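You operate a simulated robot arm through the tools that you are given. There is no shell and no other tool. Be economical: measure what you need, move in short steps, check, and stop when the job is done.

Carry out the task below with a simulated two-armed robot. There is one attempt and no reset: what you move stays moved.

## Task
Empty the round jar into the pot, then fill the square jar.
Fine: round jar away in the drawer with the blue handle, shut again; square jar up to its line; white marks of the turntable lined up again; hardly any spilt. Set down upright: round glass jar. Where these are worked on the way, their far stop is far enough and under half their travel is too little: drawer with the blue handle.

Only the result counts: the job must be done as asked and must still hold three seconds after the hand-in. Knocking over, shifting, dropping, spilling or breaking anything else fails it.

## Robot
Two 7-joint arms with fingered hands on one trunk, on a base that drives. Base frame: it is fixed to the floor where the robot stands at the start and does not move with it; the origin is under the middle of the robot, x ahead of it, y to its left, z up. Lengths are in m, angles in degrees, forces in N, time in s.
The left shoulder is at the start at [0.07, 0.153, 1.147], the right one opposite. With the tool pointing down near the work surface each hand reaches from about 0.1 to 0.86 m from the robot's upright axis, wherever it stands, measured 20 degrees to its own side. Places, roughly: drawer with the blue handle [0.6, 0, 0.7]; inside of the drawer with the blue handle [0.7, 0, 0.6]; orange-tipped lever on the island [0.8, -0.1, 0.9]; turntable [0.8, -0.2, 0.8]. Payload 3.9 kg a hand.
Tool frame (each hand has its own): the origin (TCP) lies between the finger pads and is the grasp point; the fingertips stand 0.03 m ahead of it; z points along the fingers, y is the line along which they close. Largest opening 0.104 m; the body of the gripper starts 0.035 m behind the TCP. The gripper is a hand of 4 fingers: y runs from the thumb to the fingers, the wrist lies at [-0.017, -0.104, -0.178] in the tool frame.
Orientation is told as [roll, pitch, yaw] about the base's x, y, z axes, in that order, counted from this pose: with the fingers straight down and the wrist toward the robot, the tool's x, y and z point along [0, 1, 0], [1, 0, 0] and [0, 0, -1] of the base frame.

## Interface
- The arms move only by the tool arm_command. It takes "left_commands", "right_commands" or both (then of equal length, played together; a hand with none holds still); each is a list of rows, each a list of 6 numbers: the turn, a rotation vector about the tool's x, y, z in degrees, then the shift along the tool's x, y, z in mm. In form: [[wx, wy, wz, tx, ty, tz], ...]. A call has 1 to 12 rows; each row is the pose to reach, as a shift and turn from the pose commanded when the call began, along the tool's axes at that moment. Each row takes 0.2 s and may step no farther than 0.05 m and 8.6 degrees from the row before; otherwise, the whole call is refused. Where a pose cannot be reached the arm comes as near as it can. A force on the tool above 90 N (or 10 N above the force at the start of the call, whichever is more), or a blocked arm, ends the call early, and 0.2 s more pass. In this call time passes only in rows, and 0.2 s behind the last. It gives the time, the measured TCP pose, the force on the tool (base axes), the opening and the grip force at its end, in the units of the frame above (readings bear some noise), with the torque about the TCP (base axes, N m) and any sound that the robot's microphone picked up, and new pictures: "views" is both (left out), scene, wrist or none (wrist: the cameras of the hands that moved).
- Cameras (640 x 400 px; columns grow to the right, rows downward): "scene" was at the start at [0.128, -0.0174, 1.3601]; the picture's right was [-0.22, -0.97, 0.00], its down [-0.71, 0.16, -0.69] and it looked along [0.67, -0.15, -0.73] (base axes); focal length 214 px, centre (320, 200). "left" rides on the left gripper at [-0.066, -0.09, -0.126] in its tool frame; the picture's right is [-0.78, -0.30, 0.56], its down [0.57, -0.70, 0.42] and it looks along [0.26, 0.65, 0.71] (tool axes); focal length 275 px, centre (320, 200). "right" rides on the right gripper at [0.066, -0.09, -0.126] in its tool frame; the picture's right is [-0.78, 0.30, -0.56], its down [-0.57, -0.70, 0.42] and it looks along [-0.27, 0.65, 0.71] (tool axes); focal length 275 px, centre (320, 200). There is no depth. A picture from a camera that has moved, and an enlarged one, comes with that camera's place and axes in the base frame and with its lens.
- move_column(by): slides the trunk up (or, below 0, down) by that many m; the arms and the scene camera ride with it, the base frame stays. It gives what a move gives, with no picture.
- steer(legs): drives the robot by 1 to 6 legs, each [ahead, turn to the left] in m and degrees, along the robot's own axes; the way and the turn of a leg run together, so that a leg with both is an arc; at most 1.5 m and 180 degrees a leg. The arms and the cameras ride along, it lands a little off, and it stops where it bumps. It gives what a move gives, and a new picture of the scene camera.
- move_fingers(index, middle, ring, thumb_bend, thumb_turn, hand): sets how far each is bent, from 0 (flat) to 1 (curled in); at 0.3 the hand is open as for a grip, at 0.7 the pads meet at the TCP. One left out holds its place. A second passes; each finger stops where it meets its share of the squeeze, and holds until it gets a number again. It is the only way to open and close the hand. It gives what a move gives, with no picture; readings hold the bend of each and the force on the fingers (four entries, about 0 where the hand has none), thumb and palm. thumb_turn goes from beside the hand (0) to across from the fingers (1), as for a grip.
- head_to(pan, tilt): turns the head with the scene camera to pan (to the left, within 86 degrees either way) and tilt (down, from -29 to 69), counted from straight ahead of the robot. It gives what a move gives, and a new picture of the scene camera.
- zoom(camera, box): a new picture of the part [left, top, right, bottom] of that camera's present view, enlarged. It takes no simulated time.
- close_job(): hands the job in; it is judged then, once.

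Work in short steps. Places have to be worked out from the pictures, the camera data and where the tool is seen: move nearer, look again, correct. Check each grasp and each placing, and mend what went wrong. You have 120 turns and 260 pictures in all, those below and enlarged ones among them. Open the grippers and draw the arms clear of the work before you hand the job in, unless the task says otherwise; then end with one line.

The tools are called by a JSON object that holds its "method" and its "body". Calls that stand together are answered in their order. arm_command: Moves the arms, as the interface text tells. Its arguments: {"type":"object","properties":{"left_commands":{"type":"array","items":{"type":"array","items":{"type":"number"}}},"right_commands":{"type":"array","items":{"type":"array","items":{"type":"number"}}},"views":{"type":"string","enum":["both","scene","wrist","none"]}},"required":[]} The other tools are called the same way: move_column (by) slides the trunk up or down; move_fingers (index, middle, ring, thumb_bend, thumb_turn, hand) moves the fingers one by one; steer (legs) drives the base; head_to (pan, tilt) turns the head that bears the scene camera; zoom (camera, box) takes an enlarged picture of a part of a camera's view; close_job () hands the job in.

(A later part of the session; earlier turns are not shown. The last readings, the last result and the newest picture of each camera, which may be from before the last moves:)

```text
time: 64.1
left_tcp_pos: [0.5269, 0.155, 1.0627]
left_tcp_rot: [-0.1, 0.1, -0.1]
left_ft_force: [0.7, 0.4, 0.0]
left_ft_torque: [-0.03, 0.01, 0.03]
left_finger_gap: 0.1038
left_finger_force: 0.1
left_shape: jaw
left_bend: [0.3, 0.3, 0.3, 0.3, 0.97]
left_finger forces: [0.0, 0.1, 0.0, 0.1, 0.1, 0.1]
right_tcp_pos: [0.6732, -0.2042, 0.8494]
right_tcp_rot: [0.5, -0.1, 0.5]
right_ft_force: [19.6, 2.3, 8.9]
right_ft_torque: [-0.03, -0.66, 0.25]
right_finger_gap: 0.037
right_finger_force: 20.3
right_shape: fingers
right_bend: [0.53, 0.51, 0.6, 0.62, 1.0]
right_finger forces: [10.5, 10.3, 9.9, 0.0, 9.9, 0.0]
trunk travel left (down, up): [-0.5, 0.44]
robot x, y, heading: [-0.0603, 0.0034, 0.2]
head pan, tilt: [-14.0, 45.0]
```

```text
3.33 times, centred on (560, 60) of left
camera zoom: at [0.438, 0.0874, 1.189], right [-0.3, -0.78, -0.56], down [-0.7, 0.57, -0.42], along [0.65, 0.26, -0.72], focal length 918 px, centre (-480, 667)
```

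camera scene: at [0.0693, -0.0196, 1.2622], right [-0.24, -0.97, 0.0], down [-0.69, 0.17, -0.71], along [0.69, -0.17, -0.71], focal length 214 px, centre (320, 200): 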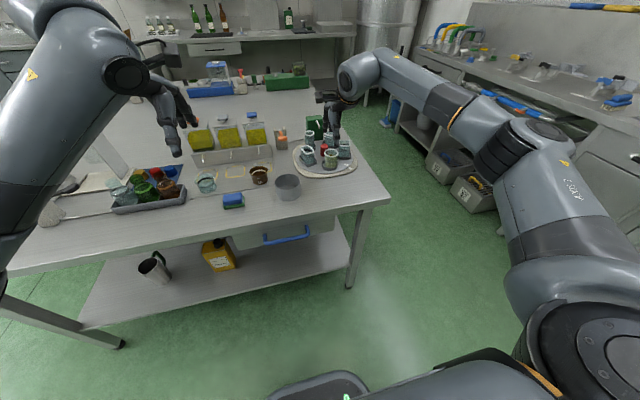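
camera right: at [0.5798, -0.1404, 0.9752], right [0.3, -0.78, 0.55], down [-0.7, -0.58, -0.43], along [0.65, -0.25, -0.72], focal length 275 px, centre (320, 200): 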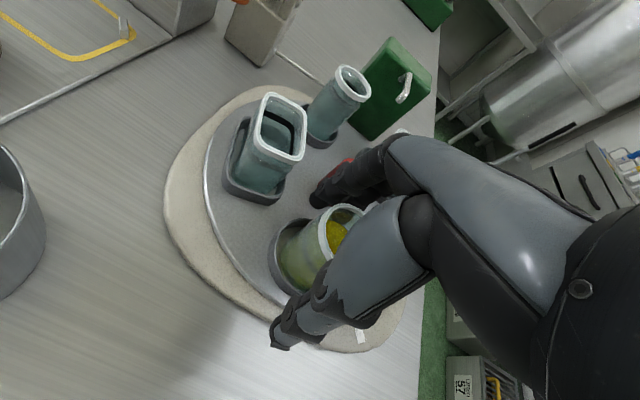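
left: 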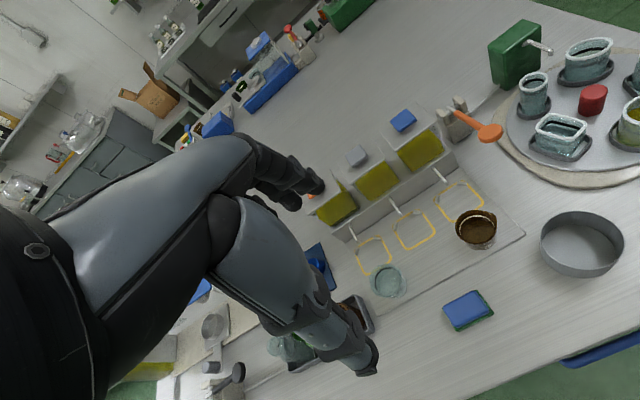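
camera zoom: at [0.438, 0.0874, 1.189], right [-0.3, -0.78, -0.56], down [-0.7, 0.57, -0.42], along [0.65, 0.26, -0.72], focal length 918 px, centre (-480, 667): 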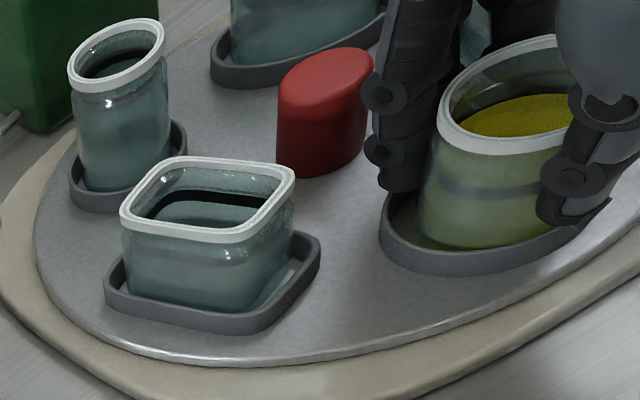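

The jar is held at about 10 N per digit. I lift slowly, straight up.

{"method": "arm_command", "body": {"right_commands": [[0, 0, 0, 0, 0, -5], [0, 0, 0, 0, 0, -12], [0, 0, 0, 0, 0, -20], [0, 0, 0, 0, 0, -30], [0, 0, 0, 0, 0, -45], [0, 0, 0, 0, 0, -60]], "views": "wrist"}}

{"method": "zoom", "body": {"camera": "left", "box": [460, 0, 640, 130]}}

```text
time: 65.5
left_tcp_pos: [0.5251, 0.1535, 1.0622]
left_tcp_rot: [-0.1, 0.0, 0.1]
left_ft_force: [0.0, -0.3, 0.7]
left_ft_torque: [-0.01, 0.03, -0.02]
left_finger_gap: 0.1037
left_finger_force: 0.1
left_shape: jaw
left_bend: [0.3, 0.3, 0.3, 0.3, 0.97]
left_finger forces: [0.0, 0.0, 0.1, 0.0, 0.1, 0.1]
right_tcp_pos: [0.6705, -0.2078, 0.9088]
right_tcp_rot: [0.4, 0.2, 0.4]
right_ft_force: [-0.5, -0.4, -1.8]
right_ft_torque: [-0.01, 0.01, 0.01]
right_finger_gap: 0.0375
right_finger_force: 18.6
right_shape: fingers
right_bend: [0.56, 0.54, 0.63, 0.6, 1.0]
right_finger forces: [6.7, 6.1, 6.8, 0.0, 16.4, 0.1]
trunk travel left (down, up): [-0.5, 0.44]
robot x, y, heading: [-0.0623, 0.0008, -0.1]
head pan, tilt: [-14.0, 45.0]
camera right: at [0.5797, -0.1428, 1.0358], right [0.3, -0.78, 0.55], down [-0.7, -0.58, -0.43], along [0.65, -0.25, -0.72], focal length 275 px, centre (320, 200)
```

right: 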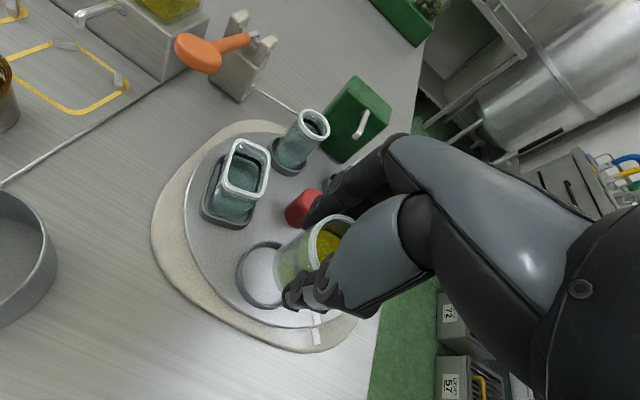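

```text
3.08 times, centred on (550, 65) of left
camera zoom: at [0.4358, 0.0865, 1.1899], right [-0.3, -0.78, -0.56], down [-0.7, 0.57, -0.42], along [0.65, 0.26, -0.71], focal length 847 px, centre (-388, 615)
```

zoom: 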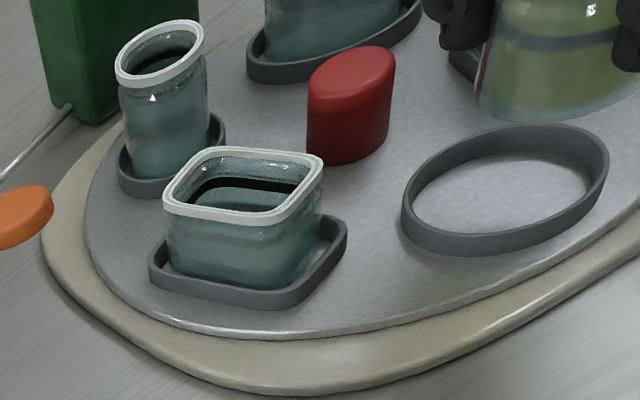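

The jar is out and its holder is empty. I raise it and carry it upright to above the pot at about (0.585, −0.03, 0.965) with yaw −11°.

{"method": "arm_command", "body": {"right_commands": [[0, 0, 0, 0, 0, -18], [0, 0, 0, 0, 0, -38], [0, 0, 0, 6, -3, -56], [0, 0, 1, 25, -12, -56], [0, 0, 2.5, 47, -23, -56], [0, 0, 4, 70, -34, -56], [0, 0, 5.5, 93, -45, -56], [0, 0, 7, 116, -56, -56], [0, 0, 9, 138, -67, -56], [0, 0, 10.5, 160, -77, -56], [0, 0, 11.5, 172, -83, -56], [0, 0, 11.5, 178, -85, -56]], "views": "both"}}

{"method": "zoom", "body": {"camera": "left", "box": [440, 0, 640, 200]}}

```text
time: 68.1
left_tcp_pos: [0.5248, 0.1531, 1.0647]
left_tcp_rot: [0.0, 0.0, 0.0]
left_ft_force: [0.5, 0.3, 1.1]
left_ft_torque: [0.0, 0.01, 0.0]
left_finger_gap: 0.1038
left_finger_force: 0.1
left_shape: jaw
left_bend: [0.3, 0.3, 0.3, 0.3, 0.97]
left_finger forces: [0.0, 0.0, 0.1, 0.0, 0.1, 0.1]
right_tcp_pos: [0.5858, -0.0303, 0.9666]
right_tcp_rot: [0.2, 0.3, -11.1]
right_ft_force: [-0.9, 0.1, -0.9]
right_ft_torque: [0.02, -0.01, 0.01]
right_finger_gap: 0.0375
right_finger_force: 17.4
right_shape: fingers
right_bend: [0.57, 0.54, 0.63, 0.6, 1.0]
right_finger forces: [6.5, 5.9, 7.0, 0.0, 16.0, 0.0]
trunk travel left (down, up): [-0.5, 0.44]
robot x, y, heading: [-0.06, 0.001, -0.0]
head pan, tilt: [-14.0, 45.0]
camera scene: at [0.069, -0.0189, 1.2622], right [-0.24, -0.97, 0.0], down [-0.69, 0.17, -0.71], along [0.69, -0.17, -0.71], focal length 214 px, centre (320, 200)
camera right: at [0.5092, 0.0513, 1.094], right [0.14, -0.82, 0.55], down [-0.8, -0.42, -0.42], along [0.58, -0.38, -0.72], focal length 275 px, centre (320, 200)
```

scene: 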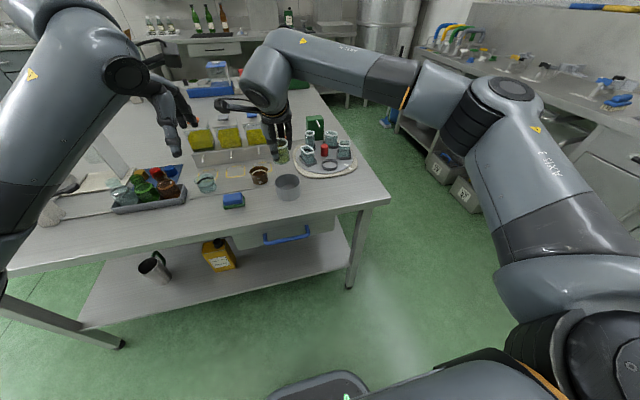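
right: 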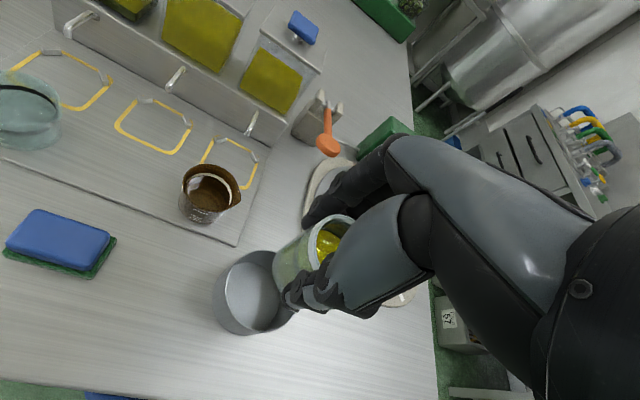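

```text
2.00 times, centred on (540, 100) of left
camera zoom: at [0.4363, 0.0871, 1.1897], right [-0.3, -0.78, -0.56], down [-0.7, 0.57, -0.42], along [0.65, 0.26, -0.71], focal length 551 px, centre (-120, 400)
```

zoom: 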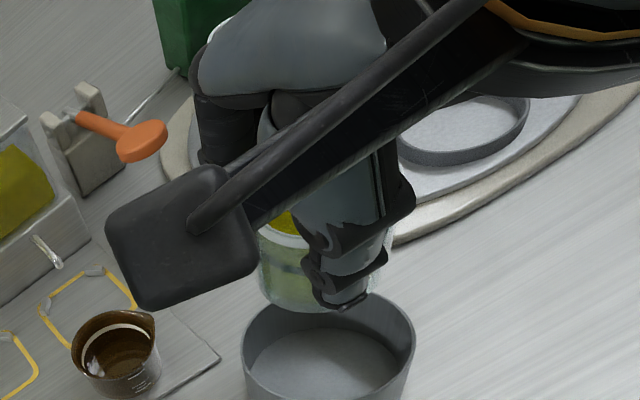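

Jar is above the pot. I start tilting slowly, 4° per row, with a small centring shift.

{"method": "arm_command", "body": {"right_commands": [[0, 4, 0, -3, 3, 3], [0, 8, 0, -6, 6, 6], [0, 12, 0, -6, 6, 9], [0, 16, 0, -6, 6, 10], [0, 20, 0, -6, 6, 10], [0, 24, 0, -6, 6, 10], [0, 28, 0, -6, 6, 10], [0, 32, 0, -6, 6, 10], [0, 36, 0, -6, 6, 10], [0, 40, 0, -6, 6, 10], [0, 43, 0, -6, 6, 10], [0, 46, 0, -6, 6, 10]], "views": "both"}}

{"method": "zoom", "body": {"camera": "left", "box": [440, 0, 640, 200]}}

```text
time: 70.7
left_tcp_pos: [0.5263, 0.154, 1.063]
left_tcp_rot: [0.0, -0.1, 0.0]
left_ft_force: [-0.5, 0.4, -0.1]
left_ft_torque: [-0.02, 0.02, 0.02]
left_finger_gap: 0.1039
left_finger_force: 0.1
left_shape: jaw
left_bend: [0.3, 0.3, 0.3, 0.3, 0.97]
left_finger forces: [0.0, 0.1, 0.1, 0.0, 0.1, 0.0]
right_tcp_pos: [0.59, -0.0365, 0.9571]
right_tcp_rot: [46.3, 0.3, -11.0]
right_ft_force: [0.5, 0.2, -1.9]
right_ft_torque: [0.01, -0.01, -0.04]
right_finger_gap: 0.0372
right_finger_force: 18.5
right_shape: fingers
right_bend: [0.57, 0.54, 0.63, 0.6, 1.0]
right_finger forces: [6.6, 5.9, 7.3, 0.0, 15.9, 0.0]
trunk travel left (down, up): [-0.5, 0.44]
robot x, y, heading: [-0.0602, 0.0011, -0.1]
head pan, tilt: [-14.0, 45.0]
camera scene: at [0.0691, -0.0194, 1.2622], right [-0.24, -0.97, 0.0], down [-0.69, 0.17, -0.71], along [0.69, -0.17, -0.71], focal length 214 px, centre (320, 200)
camera right: at [0.4924, -0.0645, 1.0915], right [0.11, -0.98, -0.18], down [-0.71, 0.05, -0.7], along [0.7, 0.21, -0.69], focal length 275 px, centre (320, 200)
```

scene: 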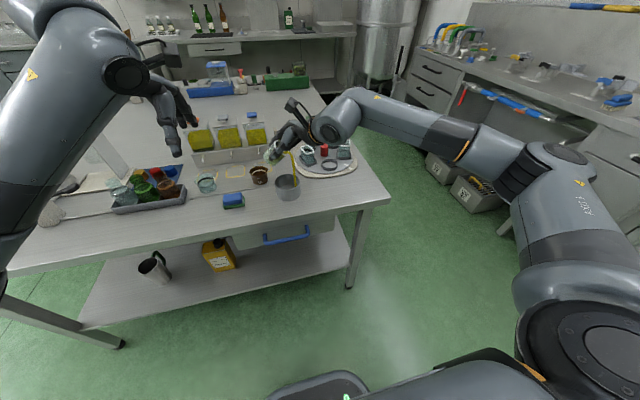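
right: 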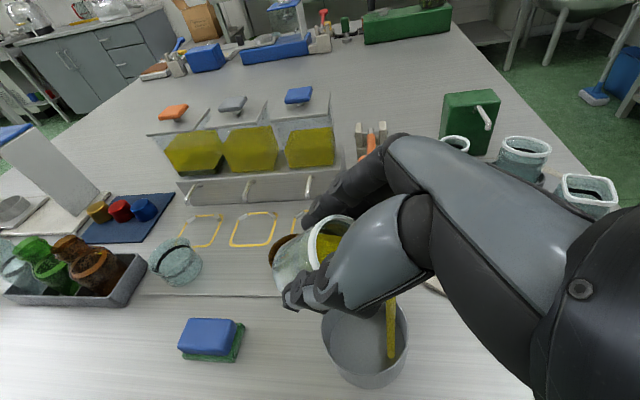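

```text
2.00 times, centred on (540, 100) of left
camera zoom: at [0.4363, 0.0865, 1.1897], right [-0.3, -0.78, -0.56], down [-0.7, 0.57, -0.42], along [0.65, 0.26, -0.71], focal length 551 px, centre (-120, 400)
```

zoom: 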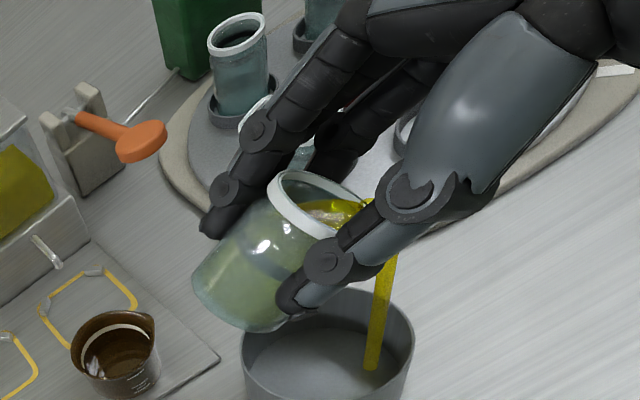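

The stream falls inside the pot, slightly right of centre. I nudge 8 mm left and continue tilting slowly.

{"method": "arm_command", "body": {"right_commands": [[0, 2, 0, 3, 0, 3], [0, 4, 0, 5, 0, 6], [0, 7, 0, 5, 0, 6], [0, 10, 0, 5, 0, 6], [0, 13, 0, 5, 0, 6], [0, 16, 0, 5, 0, 6], [0, 19, 0, 5, 0, 6], [0, 22, 0, 5, 0, 6], [0, 25, 0, 5, 0, 6], [0, 28, 0, 5, 0, 6], [0, 31, 0, 5, 0, 6], [0, 34, 0, 5, 0, 6]], "views": "wrist"}}

{"method": "zoom", "body": {"camera": "left", "box": [440, 0, 640, 200]}}

```text
time: 73.3
left_tcp_pos: [0.5262, 0.1542, 1.0622]
left_tcp_rot: [0.0, 0.0, 0.0]
left_ft_force: [-0.4, 0.4, -0.3]
left_ft_torque: [-0.01, -0.02, 0.02]
left_finger_gap: 0.104
left_finger_force: 0.0
left_shape: jaw
left_bend: [0.3, 0.3, 0.3, 0.3, 0.97]
left_finger forces: [0.1, 0.0, 0.0, 0.0, 0.0, 0.0]
right_tcp_pos: [0.5911, -0.0292, 0.9558]
right_tcp_rot: [80.4, 0.3, -11.1]
right_ft_force: [0.2, -0.1, -1.1]
right_ft_torque: [-0.04, 0.01, 0.0]
right_finger_gap: 0.0372
right_finger_force: 18.0
right_shape: fingers
right_bend: [0.57, 0.54, 0.63, 0.6, 1.0]
right_finger forces: [6.6, 5.9, 7.2, 0.0, 16.0, 0.1]
trunk travel left (down, up): [-0.5, 0.44]
robot x, y, heading: [-0.065, 0.0013, -0.4]
head pan, tilt: [-14.0, 45.0]
camera right: at [0.4807, -0.123, 1.0424], right [0.16, -0.72, -0.67], down [-0.63, 0.45, -0.63], along [0.76, 0.52, -0.38], focal length 275 px, centre (320, 200)
```

right: 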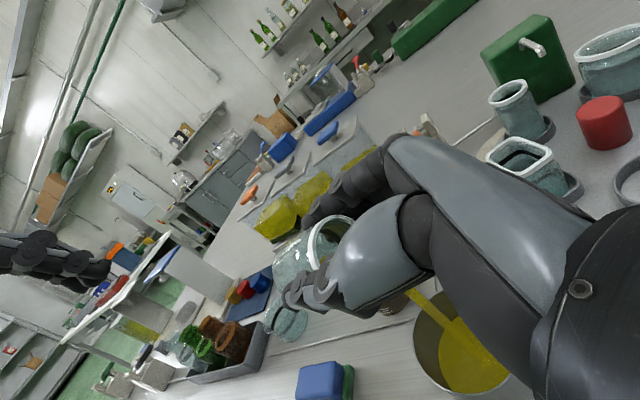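

```text
2.00 times, centred on (540, 100) of left
camera zoom: at [0.4363, 0.0867, 1.1897], right [-0.3, -0.78, -0.56], down [-0.7, 0.57, -0.42], along [0.65, 0.26, -0.71], focal length 551 px, centre (-120, 400)
```

zoom: 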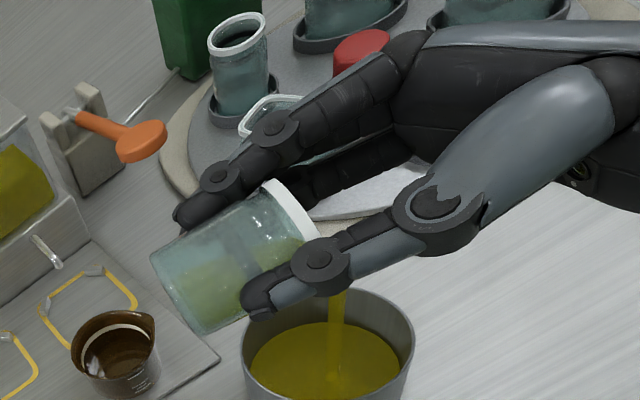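

The pour is going well. I continue to about 102°.

{"method": "arm_command", "body": {"right_commands": [[0, 3, 0, 0, 0, 0], [0, 6, 0, 0, 0, 0], [0, 9, 0, 0, 0, 0], [0, 12, 0, 0, 0, 0], [0, 15, 0, 0, 0, 0], [0, 18, 0, 0, 0, 0], [0, 21, 0, 0, 0, 0], [0, 21, 0, 0, 0, 0], [0, 21, 0, 0, 0, 0]], "views": "none"}}

{"method": "zoom", "body": {"camera": "left", "box": [460, 40, 640, 200]}}

```text
time: 75.3
left_tcp_pos: [0.5258, 0.1546, 1.0622]
left_tcp_rot: [0.0, -0.1, 0.0]
left_ft_force: [-0.6, 0.2, -0.3]
left_ft_torque: [-0.02, -0.03, -0.01]
left_finger_gap: 0.1037
left_finger_force: 0.2
left_shape: jaw
left_bend: [0.3, 0.3, 0.3, 0.3, 0.97]
left_finger forces: [0.1, 0.0, 0.0, 0.1, 0.0, 0.0]
right_tcp_pos: [0.59, -0.028, 0.9562]
right_tcp_rot: [101.4, 0.3, -10.9]
right_ft_force: [0.3, 0.2, -0.2]
right_ft_torque: [0.0, -0.05, -0.01]
right_finger_gap: 0.0368
right_finger_force: 17.7
right_shape: fingers
right_bend: [0.57, 0.54, 0.63, 0.6, 1.0]
right_finger forces: [6.4, 5.8, 7.1, 0.0, 15.7, 0.0]
trunk travel left (down, up): [-0.5, 0.44]
robot x, y, heading: [-0.0618, 0.001, -0.3]
head pan, tilt: [-14.0, 45.0]
```

```text
2.50 times, centred on (550, 120) of left
camera zoom: at [0.4362, 0.087, 1.1897], right [-0.3, -0.78, -0.56], down [-0.7, 0.57, -0.42], along [0.65, 0.26, -0.71], focal length 688 px, centre (-255, 400)
```

zoom: 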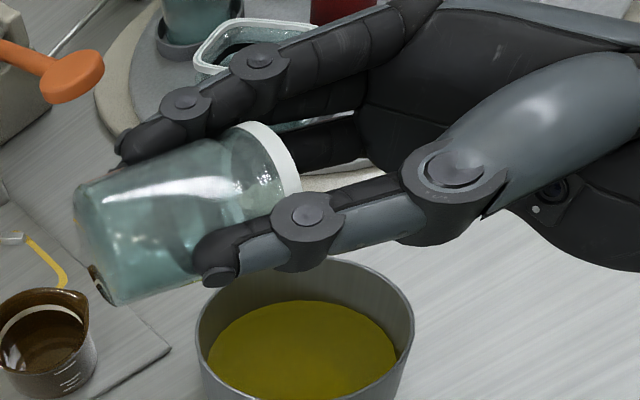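

It looks empty with nothing yellow left. I tilt 5° more for drops, hold, then zoom in on the jar.

{"method": "arm_command", "body": {"right_commands": [[0, 3, 0, 0, 0, 0], [0, 5, 0, 0, 0, 0], [0, 5, 0, 0, 0, 0], [0, 5, 0, 0, 0, 0], [0, 5, 0, 0, 0, 0], [0, 5, 0, 0, 0, 0], [0, 5, 0, 0, 0, 0], [0, 5, 0, 0, 0, 0]], "views": "none"}}

{"method": "zoom", "body": {"camera": "left", "box": [460, 70, 560, 160]}}

```text
time: 77.1
left_tcp_pos: [0.5276, 0.1536, 1.0638]
left_tcp_rot: [0.0, 0.0, 0.0]
left_ft_force: [0.0, 0.6, -0.5]
left_ft_torque: [0.02, -0.01, 0.03]
left_finger_gap: 0.1039
left_finger_force: 0.0
left_shape: jaw
left_bend: [0.3, 0.3, 0.3, 0.3, 0.97]
left_finger forces: [0.1, 0.0, 0.0, 0.0, 0.1, 0.1]
right_tcp_pos: [0.592, -0.0293, 0.9555]
right_tcp_rot: [106.4, 0.4, -11.0]
right_ft_force: [1.0, 0.5, 0.0]
right_ft_torque: [-0.04, 0.01, -0.01]
right_finger_gap: 0.037
right_finger_force: 18.2
right_shape: fingers
right_bend: [0.57, 0.54, 0.63, 0.6, 1.0]
right_finger forces: [6.4, 5.7, 7.0, 0.0, 15.8, 0.0]
trunk travel left (down, up): [-0.5, 0.44]
robot x, y, heading: [-0.0589, -0.0009, -0.3]
head pan, tilt: [-14.0, 45.0]
```

```text
4.44 times, centred on (510, 115) of left
camera zoom: at [0.4362, 0.0869, 1.1897], right [-0.3, -0.78, -0.56], down [-0.7, 0.57, -0.42], along [0.65, 0.26, -0.71], focal length 1224 px, centre (-524, 578)
```

zoom: 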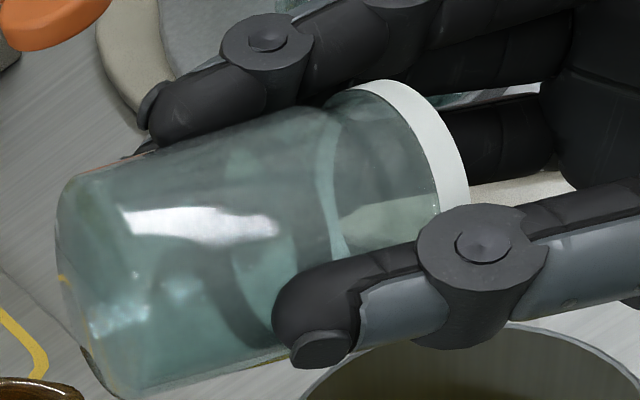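

The jar is empty. I unroll back upright in place along the same path.

{"method": "arm_command", "body": {"right_commands": [[0, -5, 0, 0, 0, 0], [0, -13.5, 0, 0, 0, 0], [0, -22, 0, 0, 0, 0], [0, -30.5, 0, 0, 0, 0], [0, -39, 0, 0, 0, 0], [0, -47.5, 0, 0, 0, 0], [0, -56, 0, 0, 0, 0], [0, -64.5, 0, 0, 0, 0], [0, -73, 0, 0, 0, 0], [0, -81.5, 0, 0, 0, 0], [0, -90, 0, 0, 0, 0], [0, -98.4, 0, 0, 0, 0]], "views": "none"}}

{"method": "arm_command", "body": {"right_commands": [[0, -8, 0, 0, 0, 0]], "views": "both"}}

```text
time: 79.7
left_tcp_pos: [0.5269, 0.1546, 1.0616]
left_tcp_rot: [-0.1, -0.1, 0.0]
left_ft_force: [0.1, 0.2, 0.5]
left_ft_torque: [0.0, 0.0, 0.0]
left_finger_gap: 0.1038
left_finger_force: 0.0
left_shape: jaw
left_bend: [0.3, 0.3, 0.3, 0.3, 0.97]
left_finger forces: [0.0, 0.1, 0.1, 0.0, 0.0, 0.0]
right_tcp_pos: [0.5908, -0.028, 0.957]
right_tcp_rot: [7.7, 0.3, -11.1]
right_ft_force: [-0.3, -0.2, -0.1]
right_ft_torque: [-0.03, -0.04, -0.02]
right_finger_gap: 0.0369
right_finger_force: 17.0
right_shape: fingers
right_bend: [0.57, 0.54, 0.63, 0.6, 1.0]
right_finger forces: [6.2, 5.3, 6.6, 0.0, 15.4, 0.0]
trunk travel left (down, up): [-0.5, 0.44]
robot x, y, heading: [-0.0606, -0.0006, -0.3]
head pan, tilt: [-14.0, 45.0]
```

```text
time: 80.1
left_tcp_pos: [0.5262, 0.1559, 1.0635]
left_tcp_rot: [-0.2, -0.1, 0.1]
left_ft_force: [1.1, -0.4, -1.1]
left_ft_torque: [0.02, 0.01, -0.01]
left_finger_gap: 0.104
left_finger_force: 0.2
left_shape: jaw
left_bend: [0.3, 0.3, 0.3, 0.3, 0.97]
left_finger forces: [0.0, 0.1, 0.0, 0.0, 0.0, 0.0]
right_tcp_pos: [0.5911, -0.0267, 0.9561]
right_tcp_rot: [-0.5, 0.2, -10.9]
right_ft_force: [-0.4, -0.4, -1.8]
right_ft_torque: [0.01, 0.01, -0.06]
right_finger_gap: 0.0367
right_finger_force: 16.9
right_shape: fingers
right_bend: [0.57, 0.54, 0.63, 0.6, 1.0]
right_finger forces: [6.3, 5.4, 6.6, 0.0, 15.3, 0.0]
trunk travel left (down, up): [-0.5, 0.44]
robot x, y, heading: [-0.0611, -0.001, -0.1]
head pan, tilt: [-14.0, 45.0]
camera scene: at [0.069, -0.0168, 1.2622], right [-0.24, -0.97, 0.0], down [-0.69, 0.17, -0.71], along [0.69, -0.17, -0.71], focal length 214 px, centre (320, 200)
camera right: at [0.515, 0.0552, 1.0822], right [0.15, -0.82, 0.56], down [-0.8, -0.43, -0.42], along [0.58, -0.39, -0.71], focal length 275 px, centre (320, 200)
```

scene: 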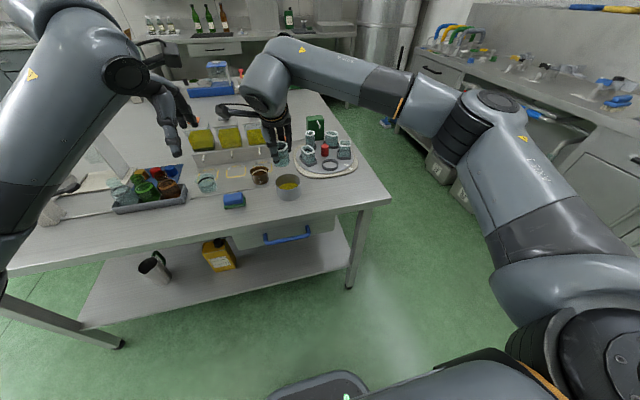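
right: 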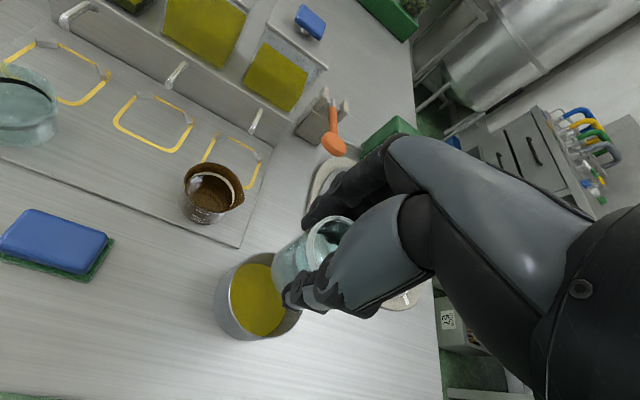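

Jar upright and empty, pot holds the liquid. I carry the jar out to the right and bring the left hand down in front of the drawer for a look.

{"method": "arm_command", "body": {"right_commands": [[0, 0, 0, -30, -8, -10], [0, 0, 0, -64, -17, -20], [0, 0, 0, -98, -26, -30], [0, 0, 0, -132, -35, -40], [0, 0, 0, -166, -44, -50], [0, 0, 0, -200, -53, -50], [0, 0, 0, -234, -62, -50], [0, 0, 0, -268, -70, -50]], "left_commands": [[0, 0, 0, -10, -28, 15], [0, 0, 0, -25, -56, 35], [0, 0, 0, -45, -84, 60], [0, 0, 0, -70, -112, 85], [0, 0, 0, -95, -140, 115], [0, 0, 0, -125, -160, 145], [0, 0, 0, -155, -180, 175], [0, 0, 0, -185, -196, 200]], "views": "both"}}

```text
time: 81.9
left_tcp_pos: [0.3294, -0.0335, 0.8615]
left_tcp_rot: [0.0, -0.2, -0.1]
left_ft_force: [-0.6, -0.4, -1.2]
left_ft_torque: [0.01, -0.01, 0.02]
left_finger_gap: 0.1037
left_finger_force: 0.0
left_shape: jaw
left_bend: [0.3, 0.3, 0.3, 0.3, 0.97]
left_finger forces: [0.1, 0.0, 0.1, 0.1, 0.1, 0.1]
right_tcp_pos: [0.4691, -0.2824, 1.0062]
right_tcp_rot: [0.1, 0.2, -11.1]
right_ft_force: [-0.2, -0.2, -0.2]
right_ft_torque: [0.0, -0.01, 0.0]
right_finger_gap: 0.0367
right_finger_force: 16.9
right_shape: fingers
right_bend: [0.57, 0.54, 0.63, 0.6, 1.0]
right_finger forces: [6.4, 5.5, 6.7, 0.0, 15.3, 0.1]
trunk travel left (down, up): [-0.5, 0.44]
robot x, y, heading: [-0.0591, -0.0019, 0.1]
head pan, tilt: [-14.0, 45.0]
camera scene: at [0.0676, -0.0216, 1.2624], right [-0.24, -0.97, 0.0], down [-0.69, 0.17, -0.71], along [0.69, -0.17, -0.71], focal length 214 px, centre (320, 200)
camera right: at [0.3931, -0.2005, 1.131], right [0.14, -0.82, 0.56], down [-0.8, -0.43, -0.42], along [0.58, -0.38, -0.72], focal length 275 px, centre (320, 200)
camera left: at [0.2395, -0.1008, 0.9876], right [-0.3, -0.78, -0.56], down [-0.7, 0.57, -0.43], along [0.65, 0.26, -0.71], focal length 275 px, centre (320, 200)
```

scene: 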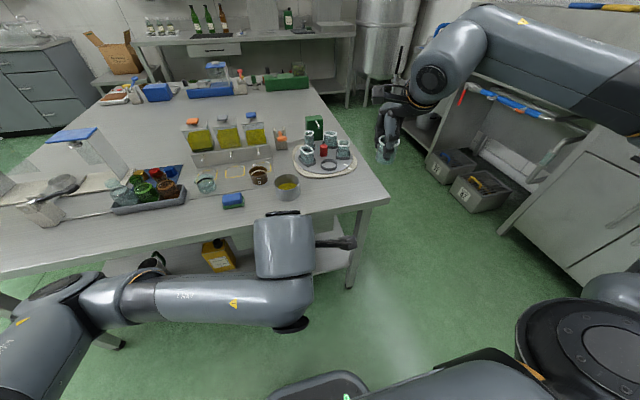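
right: 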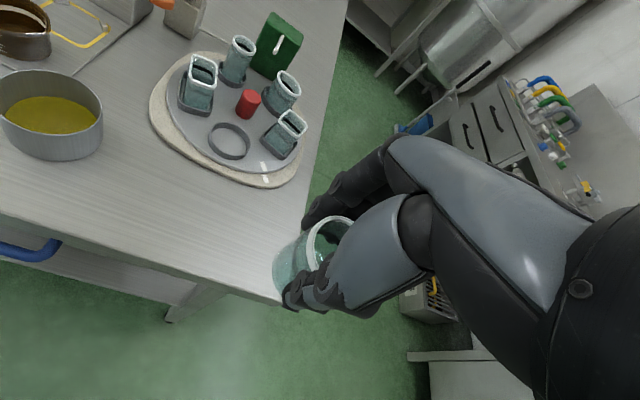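
left: 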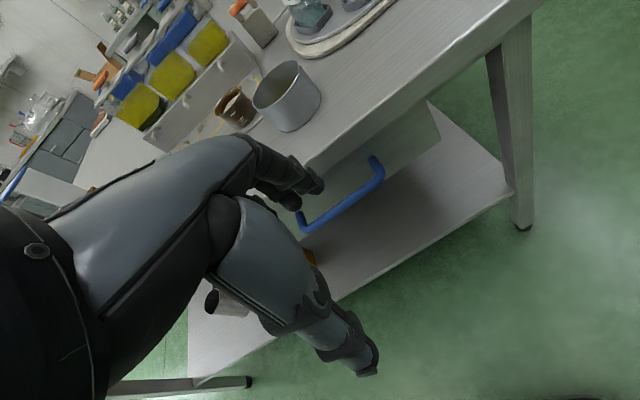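

The handle is a bar ~0.15 m long under the table edge. I pitch the left hand 45° forward and lower it, to see the drawer front squarely.

{"method": "arm_command", "body": {"left_commands": [[-8, 0, 0, 0, 0, 15], [-16, 0, 0, 0, 0, 30], [-24, 0, 0, 0, 0, 45], [-32, 0, 0, 0, 0, 60], [-40, 0, 0, 0, 0, 75], [-45, 0, 0, 0, 0, 90]], "views": "both"}}

```text
time: 83.3
left_tcp_pos: [0.331, -0.0318, 0.773]
left_tcp_rot: [0.0, -45.1, 0.1]
left_ft_force: [0.2, 1.0, -0.4]
left_ft_torque: [-0.03, 0.0, -0.01]
left_finger_gap: 0.104
left_finger_force: 0.0
left_shape: jaw
left_bend: [0.3, 0.3, 0.3, 0.3, 0.97]
left_finger forces: [0.1, 0.1, 0.1, 0.1, 0.0, 0.0]
right_tcp_pos: [0.471, -0.28, 1.005]
right_tcp_rot: [0.0, 0.3, -11.0]
right_ft_force: [0.6, -0.9, -1.3]
right_ft_torque: [0.01, -0.01, 0.01]
right_finger_gap: 0.0367
right_finger_force: 16.8
right_shape: fingers
right_bend: [0.57, 0.54, 0.63, 0.6, 1.0]
right_finger forces: [6.4, 5.4, 6.6, 0.0, 15.1, 0.0]
trunk travel left (down, up): [-0.5, 0.44]
robot x, y, heading: [-0.0583, -0.001, -0.2]
head pan, tilt: [-14.0, 45.0]
camera scene: at [0.0685, -0.0192, 1.2623], right [-0.24, -0.97, 0.0], down [-0.69, 0.17, -0.71], along [0.69, -0.17, -0.71], focal length 214 px, centre (320, 200)
camera left: at [0.1771, -0.0994, 0.7988], right [0.19, -0.78, -0.6], down [-0.19, 0.57, -0.8], along [0.96, 0.26, -0.04], focal length 275 px, centre (320, 200)
```

scene: 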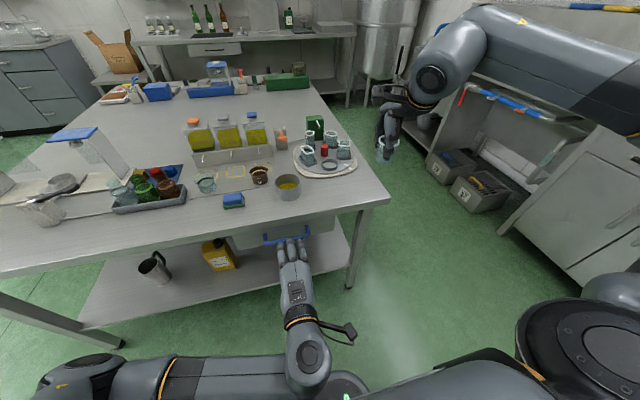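
left: 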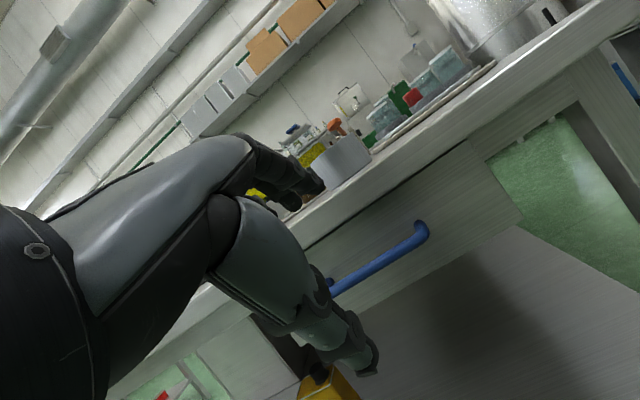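

Handle bar is at about x=0.494, z=0.683, y −0.087…+0.06, and the drawer front at x≈0.53. I narrow the left hand and bring it before the bar, pitched −75°.

{"method": "move_fingers", "body": {"hand": "left", "index": 0.47, "middle": 0.47, "ring": 0.47, "thumb_bend": 0.47, "thumb_turn": 1}}

{"method": "arm_command", "body": {"left_commands": [[-8, 0, 0, 5, 4, 20], [-16, 0, 0, 10, 8, 45], [-24, 0, 0, 15, 12, 75], [-30, 0, 0, 19, 16, 105], [-30, 0, 0, 19, 16, 118]], "views": "both"}}

{"method": "zoom", "body": {"camera": "scene", "box": [220, 190, 380, 300]}}

```text
time: 84.3
left_tcp_pos: [0.33, -0.0332, 0.7726]
left_tcp_rot: [0.0, -45.0, -0.1]
left_ft_force: [-0.1, -0.1, -0.4]
left_ft_torque: [-0.02, 0.01, 0.03]
left_finger_gap: 0.0616
left_finger_force: 0.0
left_shape: fingers
left_bend: [0.47, 0.47, 0.47, 0.47, 0.99]
left_finger forces: [0.0, 0.0, 0.0, 0.1, 0.0, 0.0]
right_tcp_pos: [0.4714, -0.28, 1.0053]
right_tcp_rot: [-0.1, 0.3, -11.1]
right_ft_force: [0.4, 0.9, -0.7]
right_ft_torque: [0.0, -0.03, 0.02]
right_finger_gap: 0.0366
right_finger_force: 16.6
right_shape: fingers
right_bend: [0.57, 0.54, 0.63, 0.6, 1.0]
right_finger forces: [6.4, 5.3, 6.8, 0.0, 15.2, 0.0]
trunk travel left (down, up): [-0.5, 0.44]
robot x, y, heading: [-0.062, -0.0013, -0.2]
head pan, tilt: [-14.0, 45.0]
```

```text
time: 85.5
left_tcp_pos: [0.4269, -0.012, 0.7018]
left_tcp_rot: [0.1, -75.1, 0.0]
left_ft_force: [-1.0, 0.0, 0.9]
left_ft_torque: [0.0, -0.01, 0.01]
left_finger_gap: 0.0617
left_finger_force: 0.0
left_shape: fingers
left_bend: [0.47, 0.47, 0.47, 0.47, 1.0]
left_finger forces: [0.0, 0.1, 0.0, 0.1, 0.1, 0.2]
right_tcp_pos: [0.4695, -0.2803, 1.0059]
right_tcp_rot: [0.0, 0.4, -11.0]
right_ft_force: [0.2, 0.7, -0.7]
right_ft_torque: [0.02, 0.0, 0.01]
right_finger_gap: 0.0367
right_finger_force: 16.6
right_shape: fingers
right_bend: [0.57, 0.54, 0.63, 0.6, 1.0]
right_finger forces: [6.4, 5.3, 6.8, 0.0, 15.1, 0.1]
trunk travel left (down, up): [-0.5, 0.44]
robot x, y, heading: [-0.0637, -0.0012, -0.0]
head pan, tilt: [-14.0, 45.0]
camera scene: at [0.0687, -0.0194, 1.2623], right [-0.24, -0.97, 0.0], down [-0.69, 0.17, -0.71], along [0.69, -0.17, -0.71], focal length 214 px, centre (320, 200)
camera left: at [0.281, -0.0795, 0.6477], right [0.46, -0.78, -0.43], down [0.23, 0.57, -0.79], along [0.86, 0.26, 0.44], focal length 275 px, centre (320, 200)
```

scene: 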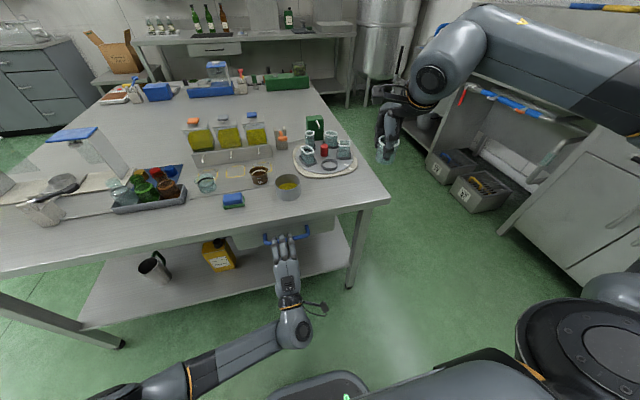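
left: 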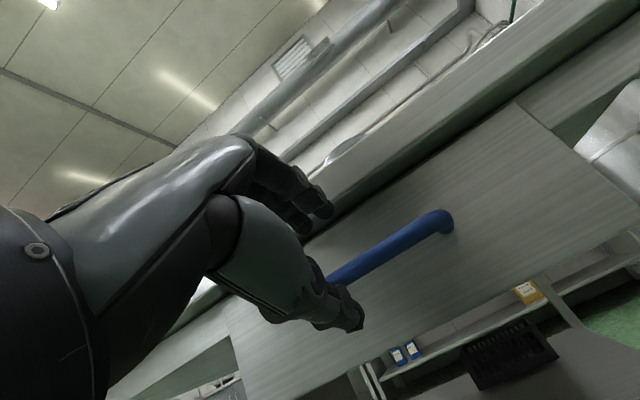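

```text
3.64 times, centred on (300, 245) of scene
camera zoom: at [0.0687, -0.0194, 1.2623], right [-0.24, -0.97, 0.0], down [-0.69, 0.17, -0.71], along [0.69, -0.17, -0.71], focal length 780 px, centre (393, 36)
```

zoom: 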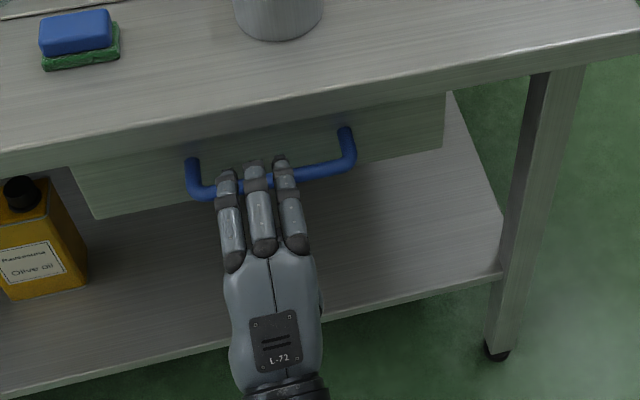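

Bar confirmed at z≈0.686. I advance 55 mm along the fingers so the bar sits between fingers and thumb.

{"method": "arm_command", "body": {"left_commands": [[0, 0, 0, 0, 0, 15], [0, 0, 0, 0, 0, 30], [0, 0, 0, 0, 0, 45], [0, 0, 0, 0, 0, 56]], "views": "wrist"}}

{"method": "zoom", "body": {"camera": "scene", "box": [240, 200, 340, 270]}}

```text
time: 86.5
left_tcp_pos: [0.475, -0.013, 0.6892]
left_tcp_rot: [-0.3, -75.1, 0.1]
left_ft_force: [-13.7, 0.8, 0.5]
left_ft_torque: [-0.03, -0.47, 0.05]
left_finger_gap: 0.0611
left_finger_force: 6.8
left_shape: fingers
left_bend: [0.47, 0.48, 0.47, 0.47, 1.0]
left_finger forces: [7.2, 7.2, 0.0, 0.0, 0.0, 0.0]
right_tcp_pos: [0.4693, -0.2793, 1.0067]
right_tcp_rot: [0.0, 0.1, -11.0]
right_ft_force: [-0.7, -0.4, -1.3]
right_ft_torque: [0.02, 0.0, -0.01]
right_finger_gap: 0.0368
right_finger_force: 16.5
right_shape: fingers
right_bend: [0.57, 0.54, 0.63, 0.6, 1.0]
right_finger forces: [6.3, 5.3, 6.8, 0.0, 15.2, 0.0]
trunk travel left (down, up): [-0.5, 0.44]
robot x, y, heading: [-0.0615, -0.001, -0.1]
head pan, tilt: [-14.0, 45.0]
camera left: at [0.3309, -0.08, 0.6351], right [0.46, -0.78, -0.43], down [0.23, 0.57, -0.79], along [0.86, 0.26, 0.44], focal length 275 px, centre (320, 200)
```

left: 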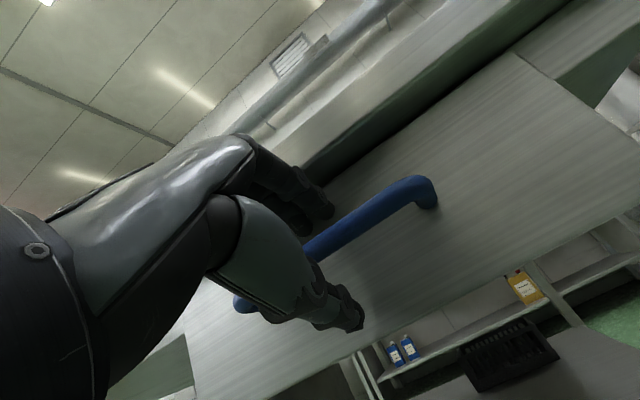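

```text
5.71 times, centred on (290, 235) of scene
camera zoom: at [0.0653, -0.0189, 1.2626], right [-0.24, -0.97, 0.0], down [-0.68, 0.17, -0.71], along [0.69, -0.17, -0.71], focal length 1226 px, centre (491, 0)
```

zoom: 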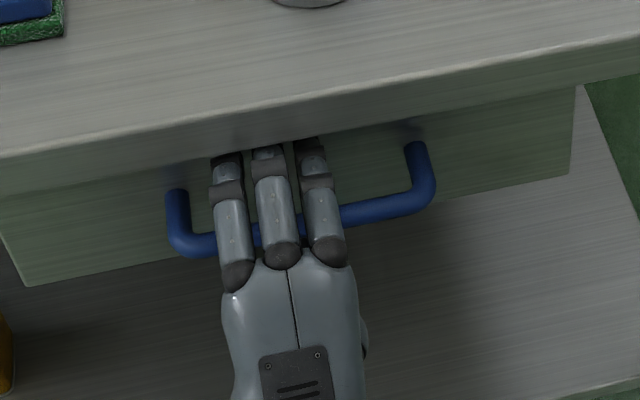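

The fingertips touch the drawer front and the bar is under the fingers. I back off 5 mm and close around it.

{"method": "arm_command", "body": {"left_commands": [[0, 0, 0, 0, 0, -8]], "views": "none"}}

{"method": "move_fingers", "body": {"hand": "left", "index": 0.8, "middle": 0.8, "ring": 0.8, "thumb_bend": 0.8}}

{"method": "zoom", "body": {"camera": "scene", "box": [240, 200, 340, 270]}}

```text
time: 86.9
left_tcp_pos: [0.4712, -0.0119, 0.6895]
left_tcp_rot: [-0.1, -75.0, 0.1]
left_ft_force: [0.3, -0.2, -0.9]
left_ft_torque: [0.0, 0.01, 0.02]
left_finger_gap: 0.0616
left_finger_force: 0.0
left_shape: fingers
left_bend: [0.47, 0.47, 0.47, 0.47, 1.0]
left_finger forces: [0.0, 0.1, 0.0, 0.1, 0.0, 0.0]
right_tcp_pos: [0.4712, -0.2799, 1.0053]
right_tcp_rot: [-0.1, 0.3, -11.0]
right_ft_force: [-0.1, 0.2, -1.2]
right_ft_torque: [-0.03, -0.03, -0.01]
right_finger_gap: 0.0367
right_finger_force: 16.8
right_shape: fingers
right_bend: [0.57, 0.54, 0.63, 0.6, 1.0]
right_finger forces: [6.3, 5.4, 6.8, 0.1, 15.2, 0.0]
trunk travel left (down, up): [-0.5, 0.44]
robot x, y, heading: [-0.0597, -0.0013, -0.0]
head pan, tilt: [-14.0, 45.0]
```

```text
time: 87.9
left_tcp_pos: [0.4717, -0.0128, 0.6891]
left_tcp_rot: [0.0, -74.9, -0.2]
left_ft_force: [-1.2, 0.4, -6.2]
left_ft_torque: [0.01, 0.08, -0.22]
left_finger_gap: 0.0
left_finger_force: 5.2
left_shape: fingers
left_bend: [0.76, 0.79, 0.79, 0.73, 1.0]
left_finger forces: [0.1, 0.0, 5.9, 0.0, 4.8, 0.0]
right_tcp_pos: [0.4717, -0.2801, 1.0049]
right_tcp_rot: [-0.1, 0.3, -11.0]
right_ft_force: [-0.3, -0.3, -1.0]
right_ft_torque: [0.01, -0.03, 0.01]
right_finger_gap: 0.0365
right_finger_force: 17.0
right_shape: fingers
right_bend: [0.57, 0.54, 0.63, 0.6, 1.0]
right_finger forces: [6.5, 5.3, 6.8, 0.1, 15.2, 0.0]
trunk travel left (down, up): [-0.5, 0.44]
robot x, y, heading: [-0.0613, 0.0026, -0.2]
head pan, tilt: [-14.0, 45.0]
```

```text
5.71 times, centred on (290, 235) of scene
camera zoom: at [0.0698, -0.0193, 1.262], right [-0.24, -0.97, 0.0], down [-0.69, 0.17, -0.71], along [0.69, -0.17, -0.71], focal length 1226 px, centre (491, 0)
```

zoom: 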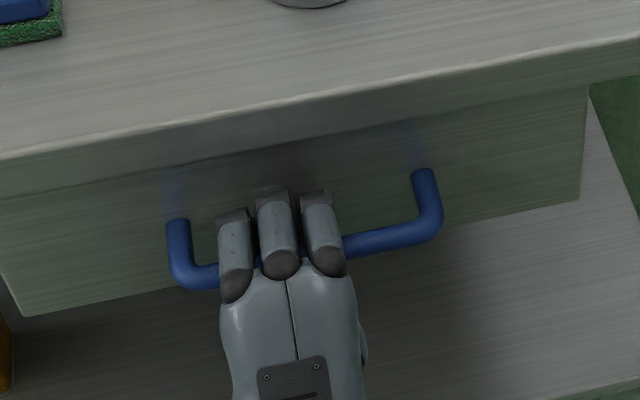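

The fingers are hooked round the bar and the drawer has already crept out a little. I pull back 0.12 m with the arm.

{"method": "arm_command", "body": {"left_commands": [[0, 0, 0, 0, -6, -22], [0, 0, 0, 0, -12, -44], [0, 0, 0, 0, -18, -66], [0, 0, 0, 0, -24, -88], [0, 0, 0, 0, -31, -116]], "views": "scene"}}

```text
time: 89.1
left_tcp_pos: [0.3511, -0.0132, 0.6889]
left_tcp_rot: [0.1, -74.9, 0.0]
left_ft_force: [-1.4, 5.1, -15.6]
left_ft_torque: [-0.04, 0.04, -0.24]
left_finger_gap: 0.0
left_finger_force: 17.5
left_shape: fingers
left_bend: [0.77, 0.79, 0.79, 0.73, 1.0]
left_finger forces: [0.1, 0.0, 7.7, 0.0, 26.9, 0.0]
right_tcp_pos: [0.472, -0.2781, 1.0044]
right_tcp_rot: [-0.1, 0.3, -11.1]
right_ft_force: [0.4, -0.4, -1.3]
right_ft_torque: [0.02, -0.04, 0.03]
right_finger_gap: 0.0367
right_finger_force: 17.1
right_shape: fingers
right_bend: [0.57, 0.54, 0.63, 0.6, 1.0]
right_finger forces: [6.2, 5.3, 6.8, 0.0, 15.2, 0.0]
trunk travel left (down, up): [-0.5, 0.44]
robot x, y, heading: [-0.0618, 0.0016, 0.1]
head pan, tilt: [-14.0, 45.0]
camera scene: at [0.0695, -0.0182, 1.2621], right [-0.24, -0.97, 0.0], down [-0.69, 0.17, -0.71], along [0.69, -0.17, -0.71], focal length 214 px, centre (320, 200)
```

scene: 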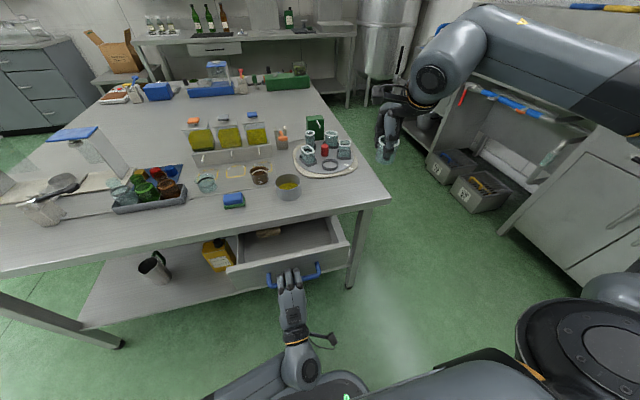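

The drawer slides well. I pull another 0.11 m.

{"method": "arm_command", "body": {"left_commands": [[0, 0, 0, 0, -6, -22], [0, 0, 0, 0, -12, -44], [0, 0, 0, 0, -18, -66], [0, 0, 0, 0, -24, -88], [0, 0, 0, 0, -29, -108]], "views": "scene"}}

{"method": "zoom", "body": {"camera": "scene", "box": [200, 180, 380, 320]}}

```text
time: 90.3
left_tcp_pos: [0.2381, -0.0134, 0.689]
left_tcp_rot: [-0.1, -75.1, 0.1]
left_ft_force: [-0.2, 0.9, -9.2]
left_ft_torque: [-0.07, 0.01, -0.2]
left_finger_gap: 0.0001
left_finger_force: 15.5
left_shape: fingers
left_bend: [0.77, 0.79, 0.79, 0.73, 1.0]
left_finger forces: [0.1, 0.1, 6.5, 0.0, 24.9, 0.0]
right_tcp_pos: [0.4719, -0.2793, 1.0054]
right_tcp_rot: [0.0, 0.3, -11.0]
right_ft_force: [-0.1, 1.2, -1.1]
right_ft_torque: [0.04, 0.02, -0.01]
right_finger_gap: 0.0368
right_finger_force: 16.8
right_shape: fingers
right_bend: [0.57, 0.54, 0.63, 0.6, 1.0]
right_finger forces: [6.4, 5.4, 6.8, 0.0, 15.2, 0.0]
trunk travel left (down, up): [-0.5, 0.44]
robot x, y, heading: [-0.0602, 0.0003, -0.1]
head pan, tilt: [-14.0, 45.0]
camera scene: at [0.0691, -0.0193, 1.2622], right [-0.24, -0.97, 0.0], down [-0.69, 0.17, -0.71], along [0.69, -0.17, -0.71], focal length 214 px, centre (320, 200)
```

scene: 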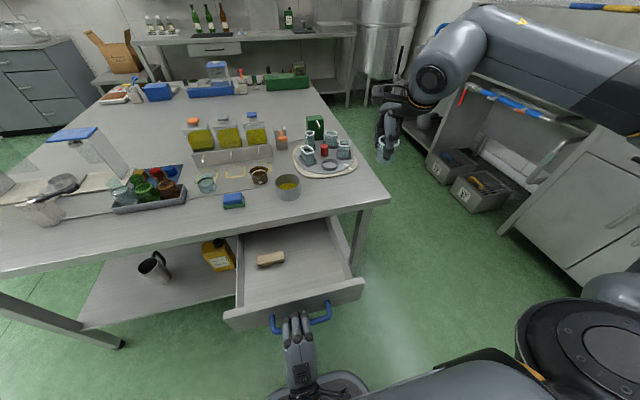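

```text
2.86 times, centred on (290, 250) of scene
camera zoom: at [0.0691, -0.0193, 1.2622], right [-0.24, -0.97, 0.0], down [-0.69, 0.17, -0.71], along [0.69, -0.17, -0.71], focal length 613 px, centre (406, 57)
```

zoom: 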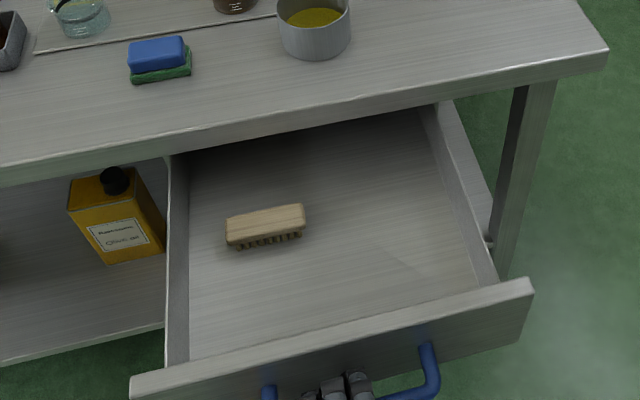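

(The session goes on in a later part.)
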